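You operate a simulated robot arm through the tools that you are given. There is no shell and no other tool. Be economical: measure what you need, move in short steps, check, and stop when the job is done.

Carry out the task below with a simulated robot arm. There is one attempt and no reset: what you move stays moved.

TASK
Put the tamper and the juice carton in the blue tub.
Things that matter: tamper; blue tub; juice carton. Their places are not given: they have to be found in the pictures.

It is judged by the outcome, as a careful person would: the job done as asked, and still so three seconds after it is handed in. It fails if anything else is knocked over, pushed out of place, dropped, spilled or broken.

THE ROBOT
A 7-joint arm with a two-finger parallel gripper, fixed in place. Base frame: the origin is at the foot of the arm, x ahead of it, y to its left, z up; the work surface is at about z = 0. Lengths are in mm, angles in rad, forces in N, time in s.
With the tool pointing down near the work surface it reaches from about 240 to 620 mm from the base axis. Its first joint turns from -1.152 to 1.152 rad. Payload 2.6 kg.
Tool frame: the origin (TCP) lies between the finger pads and is the grasp point; the fingertips stand 30 mm ahead of it; z points along the fingers, y is the line along which they close. The gripper opens to 94 mm. The fingers are 28 mm wide and 10 mm thick; the gripper's body (50 by 96 mm) begins 55 mm behind the TCP.
Orientation is told as [roll, pitch, yaw] about the base's x, y, z axes, in that order, counted from this pose: with the fingers straight down and closing along the base's y, the tool's x points along the base's -x, its y along +y and its z along -z.

THE INTERFACE
- The arm moves only by the tool move_arm. Its argument "targets" is a list of rows, each a list of 3 entries, a list of its own where there are three numbers: the turn, a rotation vector about the base's x, y, z in rad, then the shift along the base's x, y, z in mm, then the opening in per cent of the stroke, from 0 (shut) to 100 (fully open). In form: [[[rx, ry, rz], [x, y, z], gripper], ...]. A call has 1 to 20 rows; each row shifts and turns the commanded pose from where the row before left it. A row lasts 0.2 s, in which the tool goes at most 50 mm and 0.15 rad; a call with a longer step from one row to the next is refused whole, and so is a gripper value outside its range. A pose out of reach is approached as far as the arm can. The call stops where the force on the tool passes 40 N (or 10 N more than at its start, if that is more) or the arm is blocked; 0.2 s more then pass. The fingers move at their own pace (about 72 mm/s each) and stop on an object; they squeeze with about 28 N. The grip force told is the motor's: it shows also when the fingers shut on nothing. Time passes only in rows, and 0.2 s behind the last, so rows that do not move let the fingers close. It gives the time, the measured TCP pose, the force on the tool (base axes), the opening and the grip force at its end, in the units of the frame above (readings bear some noise).
- Cameras (640 x 400 px; columns grow to the right, rows downward): "scene" is fixed at [44.5, 440, 561]; the picture's right is [-0.70, -0.71, 0.00], its down [-0.43, 0.42, -0.80] and it looks along [0.57, -0.56, -0.60] (base axes); focal length 267 px, centre (320, 200). "wrist" rides on the gripper at [-37, 0, -58] in the tool frame; the picture's right is [0.00, -1.00, 0.00], its down [0.97, 0.00, -0.24] and it looks along [0.24, 0.00, 0.97] (tool axes); focal length 218 px, centre (320, 200).
- capture(camera): a new picture of that camera. No time passes.
- point_at(camera, pixels): for up to 12 pixels [column, row] of the newest picture of that camera ("zoom" is the newest enlarged one), the place [x, y, z] in the base frame of the surface seen there, good to about 2 mm. No time passes.
- zoom(camera, box): a new picture of the part [left, top, right, bottom] of that camera's present view, enlarged. No time passes.
- hand_in(): hands the job in; it is judged then, once.

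Work in short steps. Measure before you move; look again where a grasp or a placing could have gone wrong, and mend it. You have 60 turns and 26 pictures in all, the two below and enlarged ones among them. Open the gripper and draw the arm clear of the work before you hand the job in, unless the task says otherwise; then end with one line.

The tools are called after "Emit:" by a JSON object that holds its "method" and its "body". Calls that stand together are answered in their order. move_arm: Moves the arm, as the interface text tells. Its arguments: {"type":"object","properties":{"targets":{"type":"array","items":{"type":"array"}}},"required":["targets"]} The other tools are called the same way: capture (camera) takes a picture; point_at (camera, pixels) gives the place of the surface under pixels of a picture; zoom (camera, box) takes an enlarged picture of a part of a camera's view; hand_in () hands the job in.

At the start:

```text
time: 0.0
tcp_pos: [370.2, -84.8, 380.0]
ee_rot: [0.002, -0.003, -0.001]
force: [0.2, 0.7, 0.8]
finger_gap: 94.0
finger_force: 0.1
```

scene: 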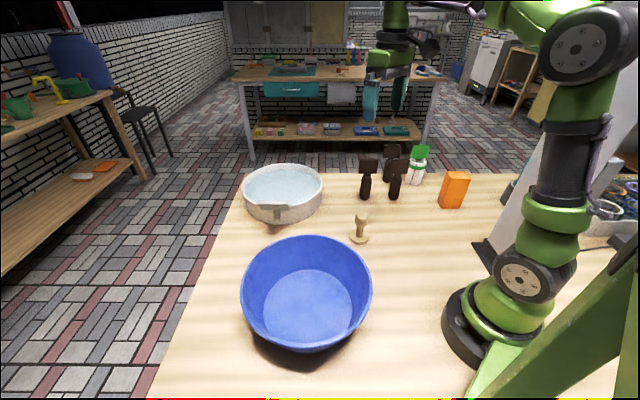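
wrist: 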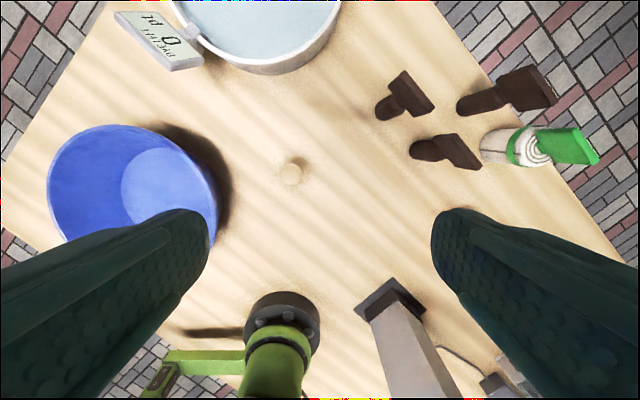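

I zoom on the scene to tell the objects apart: dark items near (380,180), green-topped item (417,165), orange box (454,190), beige item (360,228).

Emit:
{"method": "zoom", "body": {"camera": "scene", "box": [330, 130, 490, 250]}}

Emit:
{"method": "zoom", "body": {"camera": "wrist", "box": [260, 50, 620, 275]}}

```text
3.33 times, centred on (410, 190) of scene
```

zoom: 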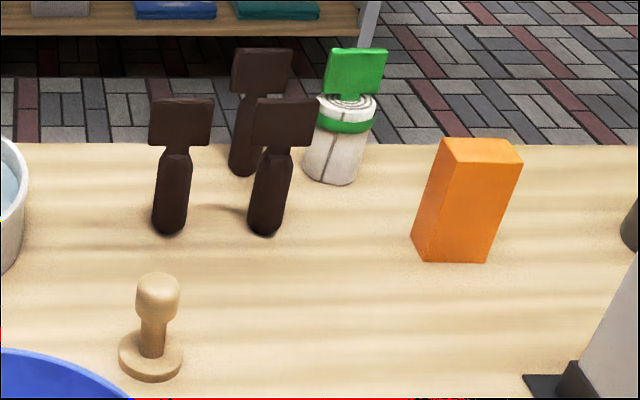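

```text
1.78 times, centred on (440, 162) of wrist
```

zoom: 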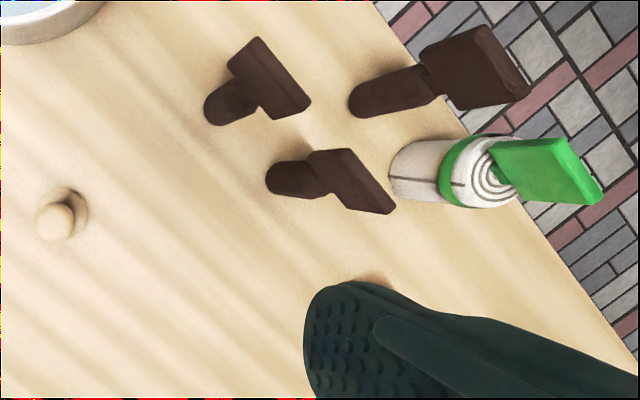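

The beige item is the tamper and the orange box the juice carton. I measure both, and the tub.

Emit:
{"method": "point_at", "body": {"camera": "scene", "pixels": [[361, 214], [361, 220], [360, 230], [352, 237], [359, 243], [368, 237], [447, 173], [454, 178], [470, 173], [452, 208], [438, 207], [459, 208]]}}

Emit:
{"method": "point_at", "body": {"camera": "scene", "pixels": [[243, 290], [371, 280], [312, 236], [300, 348], [305, 300], [305, 275], [290, 310], [325, 305], [446, 190], [463, 195], [440, 225], [395, 195]]}}

Emit:
{"method": "point_at", "body": {"camera": "wrist", "pixels": [[290, 174], [300, 165], [127, 127], [50, 180], [190, 180], [215, 215], [150, 190], [437, 160], [433, 107]]}}

```text
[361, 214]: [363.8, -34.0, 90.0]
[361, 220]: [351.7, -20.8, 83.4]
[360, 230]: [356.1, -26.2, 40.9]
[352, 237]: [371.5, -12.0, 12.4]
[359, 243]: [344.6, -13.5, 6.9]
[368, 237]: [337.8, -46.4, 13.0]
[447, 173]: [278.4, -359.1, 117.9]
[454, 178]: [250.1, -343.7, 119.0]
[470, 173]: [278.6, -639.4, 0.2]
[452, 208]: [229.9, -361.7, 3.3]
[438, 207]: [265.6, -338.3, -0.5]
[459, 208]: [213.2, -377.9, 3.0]
```

```text
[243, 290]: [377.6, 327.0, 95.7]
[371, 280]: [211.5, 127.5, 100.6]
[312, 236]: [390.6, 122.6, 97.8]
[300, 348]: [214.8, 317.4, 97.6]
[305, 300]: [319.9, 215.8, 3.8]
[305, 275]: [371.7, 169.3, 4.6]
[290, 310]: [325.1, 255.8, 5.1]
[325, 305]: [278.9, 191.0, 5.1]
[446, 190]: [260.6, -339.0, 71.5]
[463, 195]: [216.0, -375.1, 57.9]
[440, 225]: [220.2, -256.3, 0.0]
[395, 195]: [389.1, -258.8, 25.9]
```

```text
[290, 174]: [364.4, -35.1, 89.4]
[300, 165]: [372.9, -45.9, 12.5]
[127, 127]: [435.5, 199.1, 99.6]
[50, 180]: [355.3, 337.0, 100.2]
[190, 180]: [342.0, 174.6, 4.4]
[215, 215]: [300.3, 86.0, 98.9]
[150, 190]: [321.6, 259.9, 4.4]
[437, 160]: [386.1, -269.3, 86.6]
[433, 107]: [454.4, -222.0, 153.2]
```

Tamper axis about (361,-31), 90 mm tall, base disc ~25 mm radius; tub centre about (305,222), rim z 100. I go over the tamper and down to z≈72 with open fingers.

Emit:
{"method": "move_arm", "body": {"targets": [[[0, 0, 0], [-2, 13, -36], 100], [[0, 0, 0], [-2, 13, -36], 100], [[0, 0, 0], [-2, 13, -36], 100], [[0, 0, 0], [-2, 13, -36], 100], [[0, 0, 0], [-1, 2, -36], 100], [[0, 0, 0], [0, 0, -20], 100], [[0, 0, 0], [0, 0, 0], 100]]}}

Emit:
{"method": "capture", "body": {"camera": "wrist"}}

```text
time: 1.6
tcp_pos: [359.7, -29.9, 175.9]
ee_rot: [0.002, -0.001, 0.001]
force: [-0.5, -0.8, 0.7]
finger_gap: 94.0
finger_force: 0.1
```

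```text
21 pictures are left
```

wrist: 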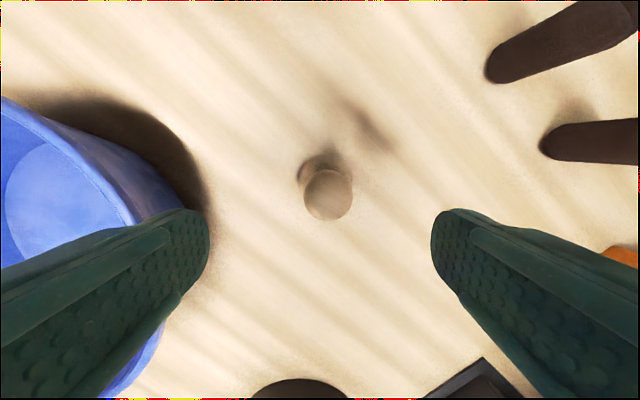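

Emit:
{"method": "point_at", "body": {"camera": "wrist", "pixels": [[327, 172], [327, 195], [305, 195], [351, 195], [327, 217]]}}

```text
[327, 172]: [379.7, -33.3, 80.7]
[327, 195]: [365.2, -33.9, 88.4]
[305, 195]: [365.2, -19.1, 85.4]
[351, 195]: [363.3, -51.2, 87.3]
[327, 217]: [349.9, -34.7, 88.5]
```

Knob centre is about (364,-35), 30 mm wide. I shift (+4,-5), descend to z≈72 and close.

Emit:
{"method": "move_arm", "body": {"targets": [[[0, 0, 0], [4, -5, -20], 100], [[0, 0, 0], [0, 0, -25], 100], [[0, 0, 0], [0, 0, -25], 100], [[0, 0, 0], [0, 0, -20], 100], [[0, 0, 0], [0, 0, -14], 100], [[0, 0, 0], [0, 0, 0], 0], [[0, 0, 0], [0, 0, 0], 0], [[0, 0, 0], [0, 0, 0], 0], [[0, 0, 0], [0, 0, 0], 0]]}}

```text
time: 3.6
tcp_pos: [365.7, -36.6, 73.2]
ee_rot: [0.003, 0.001, 0.0]
force: [0.9, -0.3, 0.8]
finger_gap: 36.0
finger_force: 28.3
```

Gripped (36 mm). I lift to z≈223, then carry over to the tub.

Emit:
{"method": "move_arm", "body": {"targets": [[[0, 0, 0], [0, 0, 20], 0], [[0, 0, 0], [0, 0, 40], 0], [[0, 0, 0], [0, 0, 45], 0], [[0, 0, 0], [0, 0, 45], 0], [[0, 0, 0], [0, 20, 0], 0], [[0, 0, 0], [-2, 40, 0], 0], [[0, 0, 0], [-3, 40, 0], 0], [[0, 0, 0], [-3, 40, 0], 0], [[0, 0, 0], [-3, 40, 0], 0], [[0, 0, 0], [-3, 40, 0], 0], [[0, 0, 0], [-2, 35, 0], 0], [[0, 0, 0], [0, 17, 0], 0], [[0, 0, 0], [0, 0, 0], 0]]}}

Emit:
{"method": "capture", "body": {"camera": "scene"}}

Emit:
{"method": "capture", "body": {"camera": "wrist"}}

```text
time: 6.4
tcp_pos: [348.4, 237.7, 224.9]
ee_rot: [0.001, 0.002, -0.001]
force: [0.4, 0.6, -0.6]
finger_gap: 35.4
finger_force: 28.5
```

```text
20 pictures are left
```

scene: 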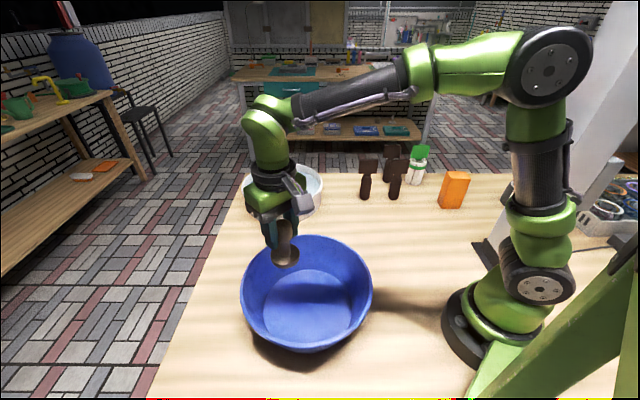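

```text
19 pictures are left
```

wrist: 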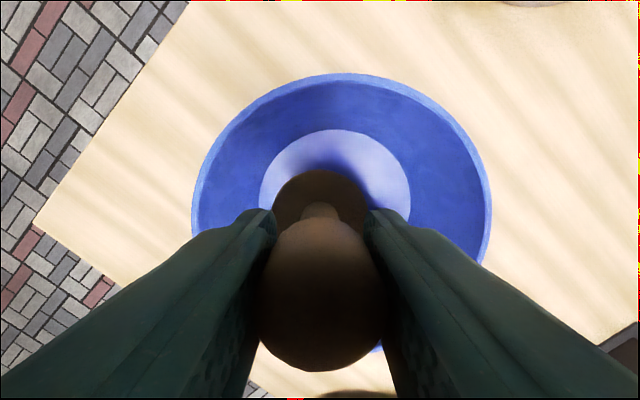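

The tamper is held well above the tub. I measure the floor and rim edges seen in the wrist picture.

Emit:
{"method": "point_at", "body": {"camera": "wrist", "pixels": [[195, 215], [345, 76], [488, 215], [335, 132], [262, 185], [408, 190], [275, 155], [400, 160]]}}

Emit:
{"method": "point_at", "body": {"camera": "scene", "pixels": [[264, 300], [351, 305], [300, 322], [330, 320], [340, 285]]}}

```text
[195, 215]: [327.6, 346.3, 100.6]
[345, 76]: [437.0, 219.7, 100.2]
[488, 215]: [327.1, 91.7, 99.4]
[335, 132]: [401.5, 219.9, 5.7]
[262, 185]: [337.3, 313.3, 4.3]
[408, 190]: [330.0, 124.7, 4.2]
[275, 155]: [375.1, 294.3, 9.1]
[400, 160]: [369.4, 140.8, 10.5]
```

```text
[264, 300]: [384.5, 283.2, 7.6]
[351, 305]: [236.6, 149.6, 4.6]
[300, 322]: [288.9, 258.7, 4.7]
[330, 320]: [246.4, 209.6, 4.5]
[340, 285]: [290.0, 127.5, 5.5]
```

Floor: centre (307,219), radius ~95, z≈4.5. I lower 146 mm, release, and look at the reading.

Emit:
{"method": "move_arm", "body": {"targets": [[[0, 0, 0], [0, 0, -30], 0], [[0, 0, 0], [0, 0, -35], 0], [[0, 0, 0], [0, 0, -30], 0], [[0, 0, 0], [0, 0, -25], 0], [[0, 0, 0], [0, 0, -14], 0], [[0, 0, 0], [0, 0, -8], 0], [[0, 0, 0], [0, 0, -4], 0], [[0, 0, 0], [0, 0, 0], 0]]}}

```text
time: 8.2
tcp_pos: [348.9, 235.4, 77.6]
ee_rot: [0.003, 0.0, 0.0]
force: [0.4, 1.4, -1.1]
finger_gap: 35.3
finger_force: 27.5
```

Base is at the floor height (77.6). I open part way, then rise.

Emit:
{"method": "move_arm", "body": {"targets": [[[0, 0, 0], [0, 0, 0], 65], [[0, 0, 0], [0, 0, 0], 65], [[0, 0, 0], [0, 0, 20], 65], [[0, 0, 0], [0, 0, 35], 65], [[0, 0, 0], [0, 0, 45], 65], [[0, 0, 0], [0, 0, 45], 65], [[0, 0, 0], [0, 0, 45], 65], [[0, 0, 0], [0, 0, 0], 100]]}}

Emit:
{"method": "capture", "body": {"camera": "wrist"}}

```text
time: 10.0
tcp_pos: [348.5, 235.8, 269.9]
ee_rot: [0.003, -0.003, -0.001]
force: [-0.3, 0.4, -1.1]
finger_gap: 93.9
finger_force: 0.2
```

```text
18 pictures are left
```

wrist: 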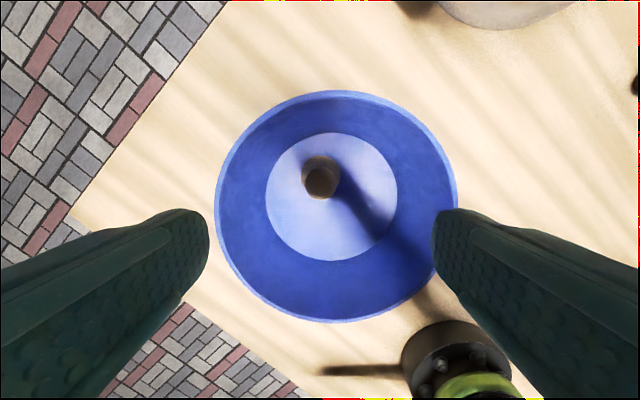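

The tamper stands in the tub. Before going to the carton, I check the tall grey post beside the base in the scene picture (500-530, 250).

Emit:
{"method": "capture", "body": {"camera": "scene"}}

Emit:
{"method": "point_at", "body": {"camera": "scene", "pixels": [[474, 243], [494, 265], [500, 235], [520, 190], [545, 140], [575, 100], [610, 80], [590, 180], [510, 190], [495, 245]]}}

```text
17 pictures are left
```

scene: 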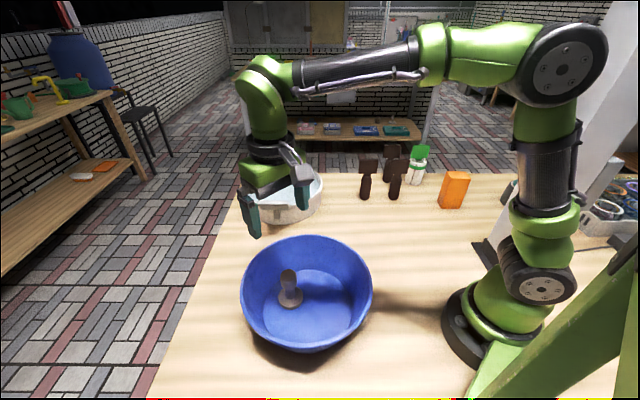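

```text
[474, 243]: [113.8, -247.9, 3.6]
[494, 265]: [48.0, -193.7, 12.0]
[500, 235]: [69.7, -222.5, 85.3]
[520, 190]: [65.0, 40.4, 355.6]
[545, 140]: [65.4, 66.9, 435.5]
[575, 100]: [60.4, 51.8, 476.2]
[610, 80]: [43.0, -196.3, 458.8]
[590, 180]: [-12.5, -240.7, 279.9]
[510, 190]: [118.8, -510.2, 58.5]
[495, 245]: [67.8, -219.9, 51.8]
```

The post is at about (70,-220), tall; the arm should pass with some margin. I go at z 270 to about (290,-250) and look at the carton.

Emit:
{"method": "move_arm", "body": {"targets": [[[0, 0, 0], [-2, -25, 0], 100], [[0, 0, 0], [-5, -42, 0], 100], [[0, 0, 0], [-5, -42, 0], 100], [[0, 0, 0], [-5, -42, 0], 100], [[0, 0, 0], [-5, -42, 0], 100], [[0, 0, 0], [-5, -42, 0], 100], [[0, 0, 0], [-5, -42, 0], 100], [[0, 0, 0], [-5, -42, 0], 100], [[0, 0, 0], [-5, -42, 0], 100], [[0, 0, 0], [-5, -42, 0], 100], [[0, 0, 0], [-5, -42, 0], 100], [[0, 0, 0], [-5, -30, 0], 100], [[0, 0, 0], [0, -10, 0], 100], [[0, 0, 0], [0, 0, 0], 100]]}}

Emit:
{"method": "capture", "body": {"camera": "wrist"}}

Emit:
{"method": "capture", "body": {"camera": "scene"}}

```text
time: 13.0
tcp_pos: [290.9, -249.1, 269.4]
ee_rot: [0.003, -0.001, 0.0]
force: [0.6, -0.3, 1.6]
finger_gap: 93.8
finger_force: 0.0
```

```text
16 pictures are left
```

wrist: 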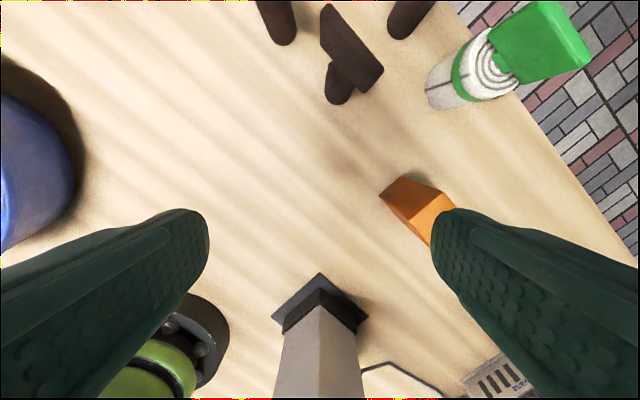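

```text
15 pictures are left
```

scene: 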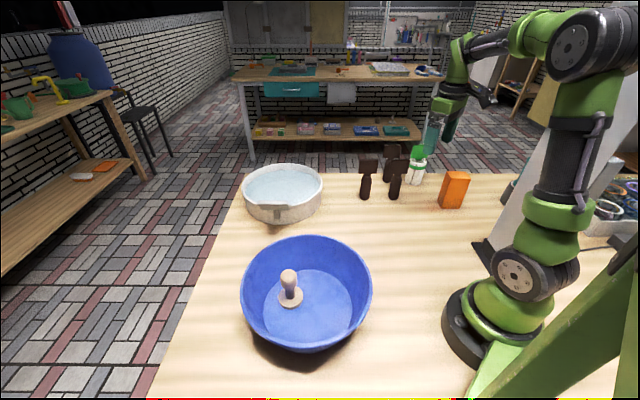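

The carton is at (415,205), partly behind the finger. I check the post's corners and edge on towards (270,-320).

Emit:
{"method": "point_at", "body": {"camera": "wrist", "pixels": [[283, 330], [358, 330], [283, 390], [362, 390], [320, 320], [320, 274], [367, 310]]}}

Emit:
{"method": "move_arm", "body": {"targets": [[[0, 0, 0], [-4, -18, 0], 100], [[0, 0, 0], [-6, -24, 0], 100], [[0, 0, 0], [-6, -20, 0], 100], [[0, 0, 0], [0, -12, 0], 100], [[0, 0, 0], [0, 0, 0], 100]]}}

Emit:
{"method": "capture", "body": {"camera": "wrist"}}

```text
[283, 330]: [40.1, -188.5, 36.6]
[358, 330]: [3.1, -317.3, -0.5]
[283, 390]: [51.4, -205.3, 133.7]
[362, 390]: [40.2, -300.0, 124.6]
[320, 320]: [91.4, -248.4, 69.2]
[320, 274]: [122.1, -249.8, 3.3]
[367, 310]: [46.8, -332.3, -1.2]
```

```text
time: 14.2
tcp_pos: [275.2, -322.4, 268.7]
ee_rot: [0.002, -0.004, -0.001]
force: [-0.5, -0.1, -0.2]
finger_gap: 93.9
finger_force: 0.0
```

```text
14 pictures are left
```

wrist: 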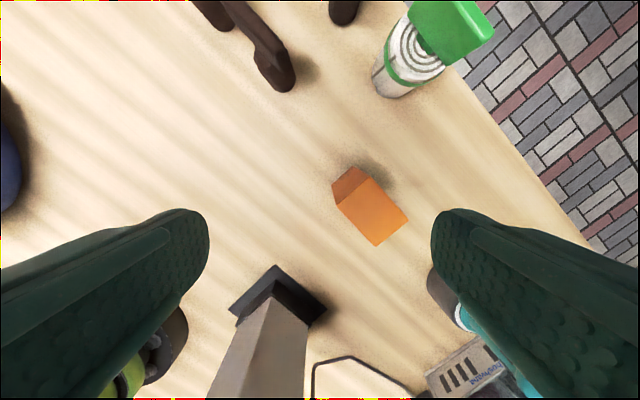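

Carton now fully in view; I measure its top corners and nearby things.

Emit:
{"method": "point_at", "body": {"camera": "wrist", "pixels": [[339, 205], [368, 181], [405, 218], [377, 243], [372, 212], [335, 190], [353, 170], [280, 305], [400, 90], [450, 300], [265, 310], [303, 340]]}}

Emit:
{"method": "zoom", "body": {"camera": "wrist", "box": [310, 140, 438, 270]}}

```text
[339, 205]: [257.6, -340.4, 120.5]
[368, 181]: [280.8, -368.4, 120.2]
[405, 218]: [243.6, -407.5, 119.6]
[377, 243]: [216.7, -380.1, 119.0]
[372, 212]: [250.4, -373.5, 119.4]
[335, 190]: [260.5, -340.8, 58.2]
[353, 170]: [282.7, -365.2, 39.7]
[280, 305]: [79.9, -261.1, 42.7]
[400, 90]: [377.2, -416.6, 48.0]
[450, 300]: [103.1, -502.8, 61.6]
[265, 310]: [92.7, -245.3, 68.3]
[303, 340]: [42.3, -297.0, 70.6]
```

```text
3.08 times, centred on (374, 205) of wrist
```

zoom: 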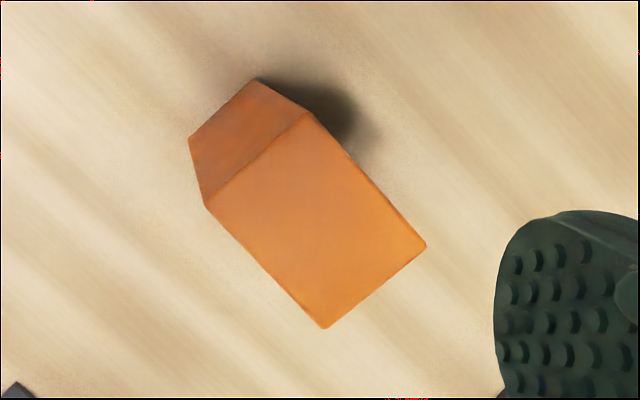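

Carton centre (249,-374), 55×36 mm, height 120, long side at 45°. I turn −0.80 rad to close along its long side and move over it at z≈170.

Emit:
{"method": "move_arm", "body": {"targets": [[[0, 0, -0.1], [-3, -6, -5], 100], [[0, 0, -0.14], [-5, -10, -15], 100], [[0, 0, -0.14], [-5, -10, -18], 100], [[0, 0, -0.14], [-5, -10, -18], 100], [[0, 0, -0.14], [-5, -10, -18], 100], [[0, 0, -0.14], [-3, -6, -14], 100], [[0, 0, 0], [0, 0, -10], 100], [[0, 0, 0], [0, 0, 0], 100]]}}

Emit:
{"method": "capture", "body": {"camera": "wrist"}}

Emit:
{"method": "capture", "body": {"camera": "scene"}}

```text
time: 16.0
tcp_pos: [250.1, -373.7, 170.9]
ee_rot: [0.002, -0.001, -0.801]
force: [-0.4, 0.1, 0.9]
finger_gap: 94.0
finger_force: 0.1
```

```text
12 pictures are left
```

wrist: 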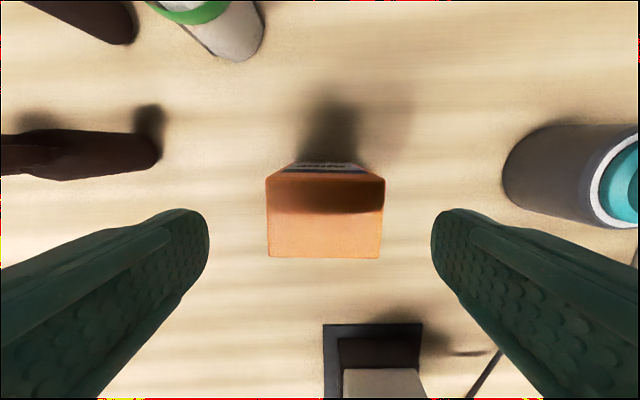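

```text
11 pictures are left
```

scene: 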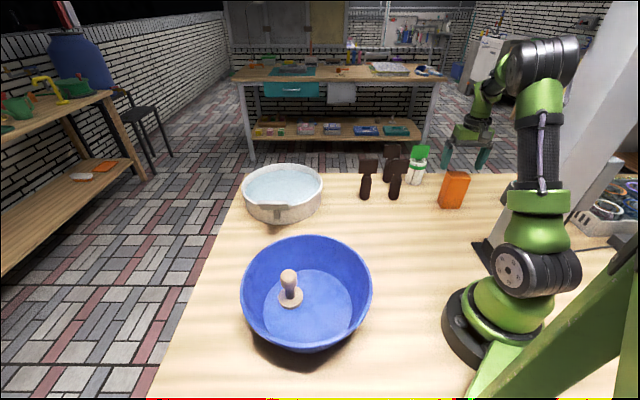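

The carton is centred (266-384) and aligned with the fingers. I descend to z≈84 and close.

Emit:
{"method": "move_arm", "body": {"targets": [[[0, 0, 0], [0, 0, -20], 100], [[0, 0, 0], [0, 0, -22], 100], [[0, 0, 0], [0, 0, -22], 100], [[0, 0, 0], [0, 0, -15], 100], [[0, 0, 0], [0, 0, -7], 100], [[0, 0, 0], [0, 0, 0], 0], [[0, 0, 0], [0, 0, 0], 0], [[0, 0, 0], [0, 0, 0], 0]]}}

```text
time: 17.8
tcp_pos: [250.0, -373.4, 83.4]
ee_rot: [0.001, 0.0, -0.802]
force: [-0.6, -0.1, -0.1]
finger_gap: 65.2
finger_force: 28.0
```

Gripped at 65 mm. I lift a bit and check.

Emit:
{"method": "move_arm", "body": {"targets": [[[0, 0, 0], [0, 0, 12], 0], [[0, 0, 0], [0, 0, 25], 0], [[0, 0, 0], [0, 0, 35], 0], [[0, 0, 0], [0, 0, 35], 0], [[0, 0, 0], [0, 0, 35], 0], [[0, 0, 0], [0, 0, 25], 0], [[0, 0, 0], [0, 0, 0], 0]]}}

Emit:
{"method": "capture", "body": {"camera": "wrist"}}

```text
time: 19.4
tcp_pos: [252.0, -373.6, 253.8]
ee_rot: [0.002, 0.0, -0.801]
force: [-0.2, -0.2, 0.0]
finger_gap: 65.4
finger_force: 27.7
```

```text
10 pictures are left
```

wrist: 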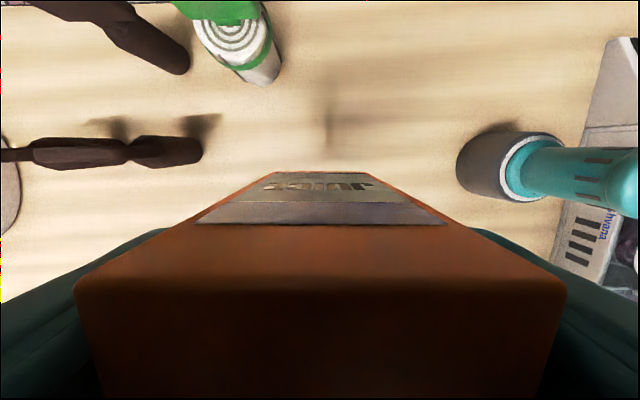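

It reads "JUICE" and is held level. I carry it at z≈254 to the tub's free side, turning back to yaw 0.

Emit:
{"method": "move_arm", "body": {"targets": [[[0, 0, 0.05], [5, 18, 0], 0], [[0, 0, 0.09], [9, 35, 0], 0], [[0, 0, 0.09], [9, 35, 0], 0], [[0, 0, 0.09], [9, 35, 0], 0], [[0, 0, 0.09], [9, 35, 0], 0], [[0, 0, 0.09], [9, 35, 0], 0], [[0, 0, 0.09], [9, 35, 0], 0], [[0, 0, 0.09], [9, 35, 0], 0], [[0, 0, 0.09], [6, 35, 0], 0], [[0, 0, 0.03], [0, 35, 0], 0], [[0, 0, 0], [-6, 35, 0], 0], [[0, 0, 0], [-9, 35, 0], 0], [[0, 0, 0], [-9, 35, 0], 0], [[0, 0, 0], [-9, 35, 0], 0], [[0, 0, 0], [-9, 35, 0], 0], [[0, 0, 0], [-6, 35, 0], 0], [[0, 0, 0], [-3, 35, 0], 0], [[0, 0, 0], [0, 0, 0], 0]]}}

Emit:
{"method": "capture", "body": {"camera": "scene"}}

```text
time: 23.2
tcp_pos: [274.1, 203.3, 254.4]
ee_rot: [0.003, 0.0, 0.001]
force: [0.5, -0.1, 0.7]
finger_gap: 65.1
finger_force: 27.8
```

```text
9 pictures are left
```

scene: 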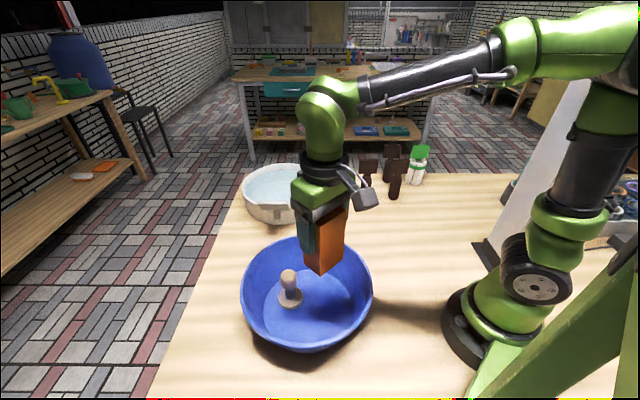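

Well above the tub and clear of the tamper. I lower 166 mm to the floor.

Emit:
{"method": "move_arm", "body": {"targets": [[[0, 0, 0], [0, 0, -25], 0], [[0, 0, 0], [0, 0, -35], 0], [[0, 0, 0], [0, 0, -35], 0], [[0, 0, 0], [0, 0, -30], 0], [[0, 0, 0], [0, 0, -20], 0], [[0, 0, 0], [0, 0, -12], 0], [[0, 0, 0], [0, 0, -8], 0], [[0, 0, 0], [0, 0, 0], 0]]}}

Emit:
{"method": "capture", "body": {"camera": "scene"}}

```text
time: 25.0
tcp_pos: [275.3, 202.7, 87.4]
ee_rot: [0.002, -0.006, 0.0]
force: [-1.8, -3.3, 25.5]
finger_gap: 65.3
finger_force: 27.9
```

```text
8 pictures are left
```

scene: 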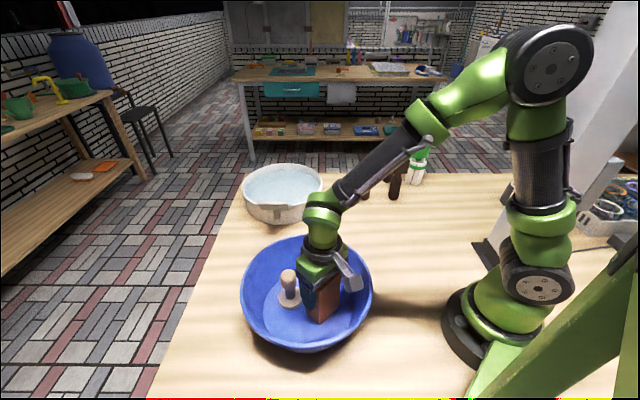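

The carton rests on the floor (25 N upward). I release and rise.

Emit:
{"method": "move_arm", "body": {"targets": [[[0, 0, 0], [0, 0, 1], 92], [[0, 0, 0], [0, 0, 0], 92], [[0, 0, 0], [0, 0, 0], 92], [[0, 0, 0], [0, 0, 20], 92], [[0, 0, 0], [0, 0, 35], 92], [[0, 0, 0], [0, 0, 45], 92], [[0, 0, 0], [0, 0, 45], 92], [[0, 0, 0], [0, 0, 45], 92], [[0, 0, 0], [0, -30, 20], 92], [[0, 0, 0], [10, -40, 0], 92], [[0, 0, 0], [10, -40, 0], 92], [[0, 0, 0], [10, -40, 0], 92], [[0, 0, 0], [10, -40, 0], 92], [[0, 0, 0], [0, 0, 0], 92]]}}

Emit:
{"method": "capture", "body": {"camera": "scene"}}

```text
time: 28.0
tcp_pos: [311.9, 9.9, 298.3]
ee_rot: [0.001, -0.002, 0.0]
force: [0.3, 0.0, 0.7]
finger_gap: 86.7
finger_force: 0.0
```

```text
7 pictures are left
```

scene: 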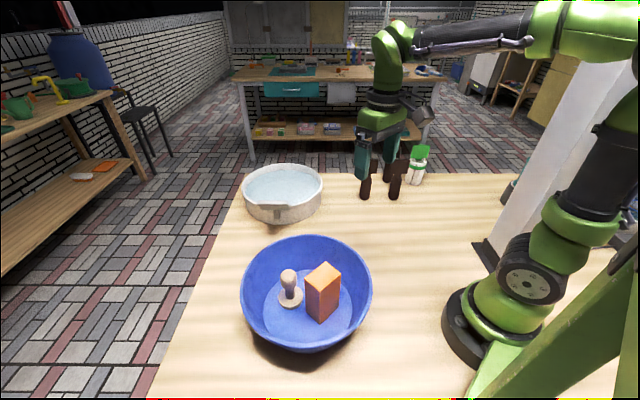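

Both items stand in the blue tub, nothing else has moved, and the arm is clear with its gripper open. I hand the job in.

Emit:
{"method": "hand_in", "body": {}}

```text
The job is handed in.
```

The tamper and the juice carton are both standing upright in the blue tub; the last picture shows nothing else moved, and the job is handed in.
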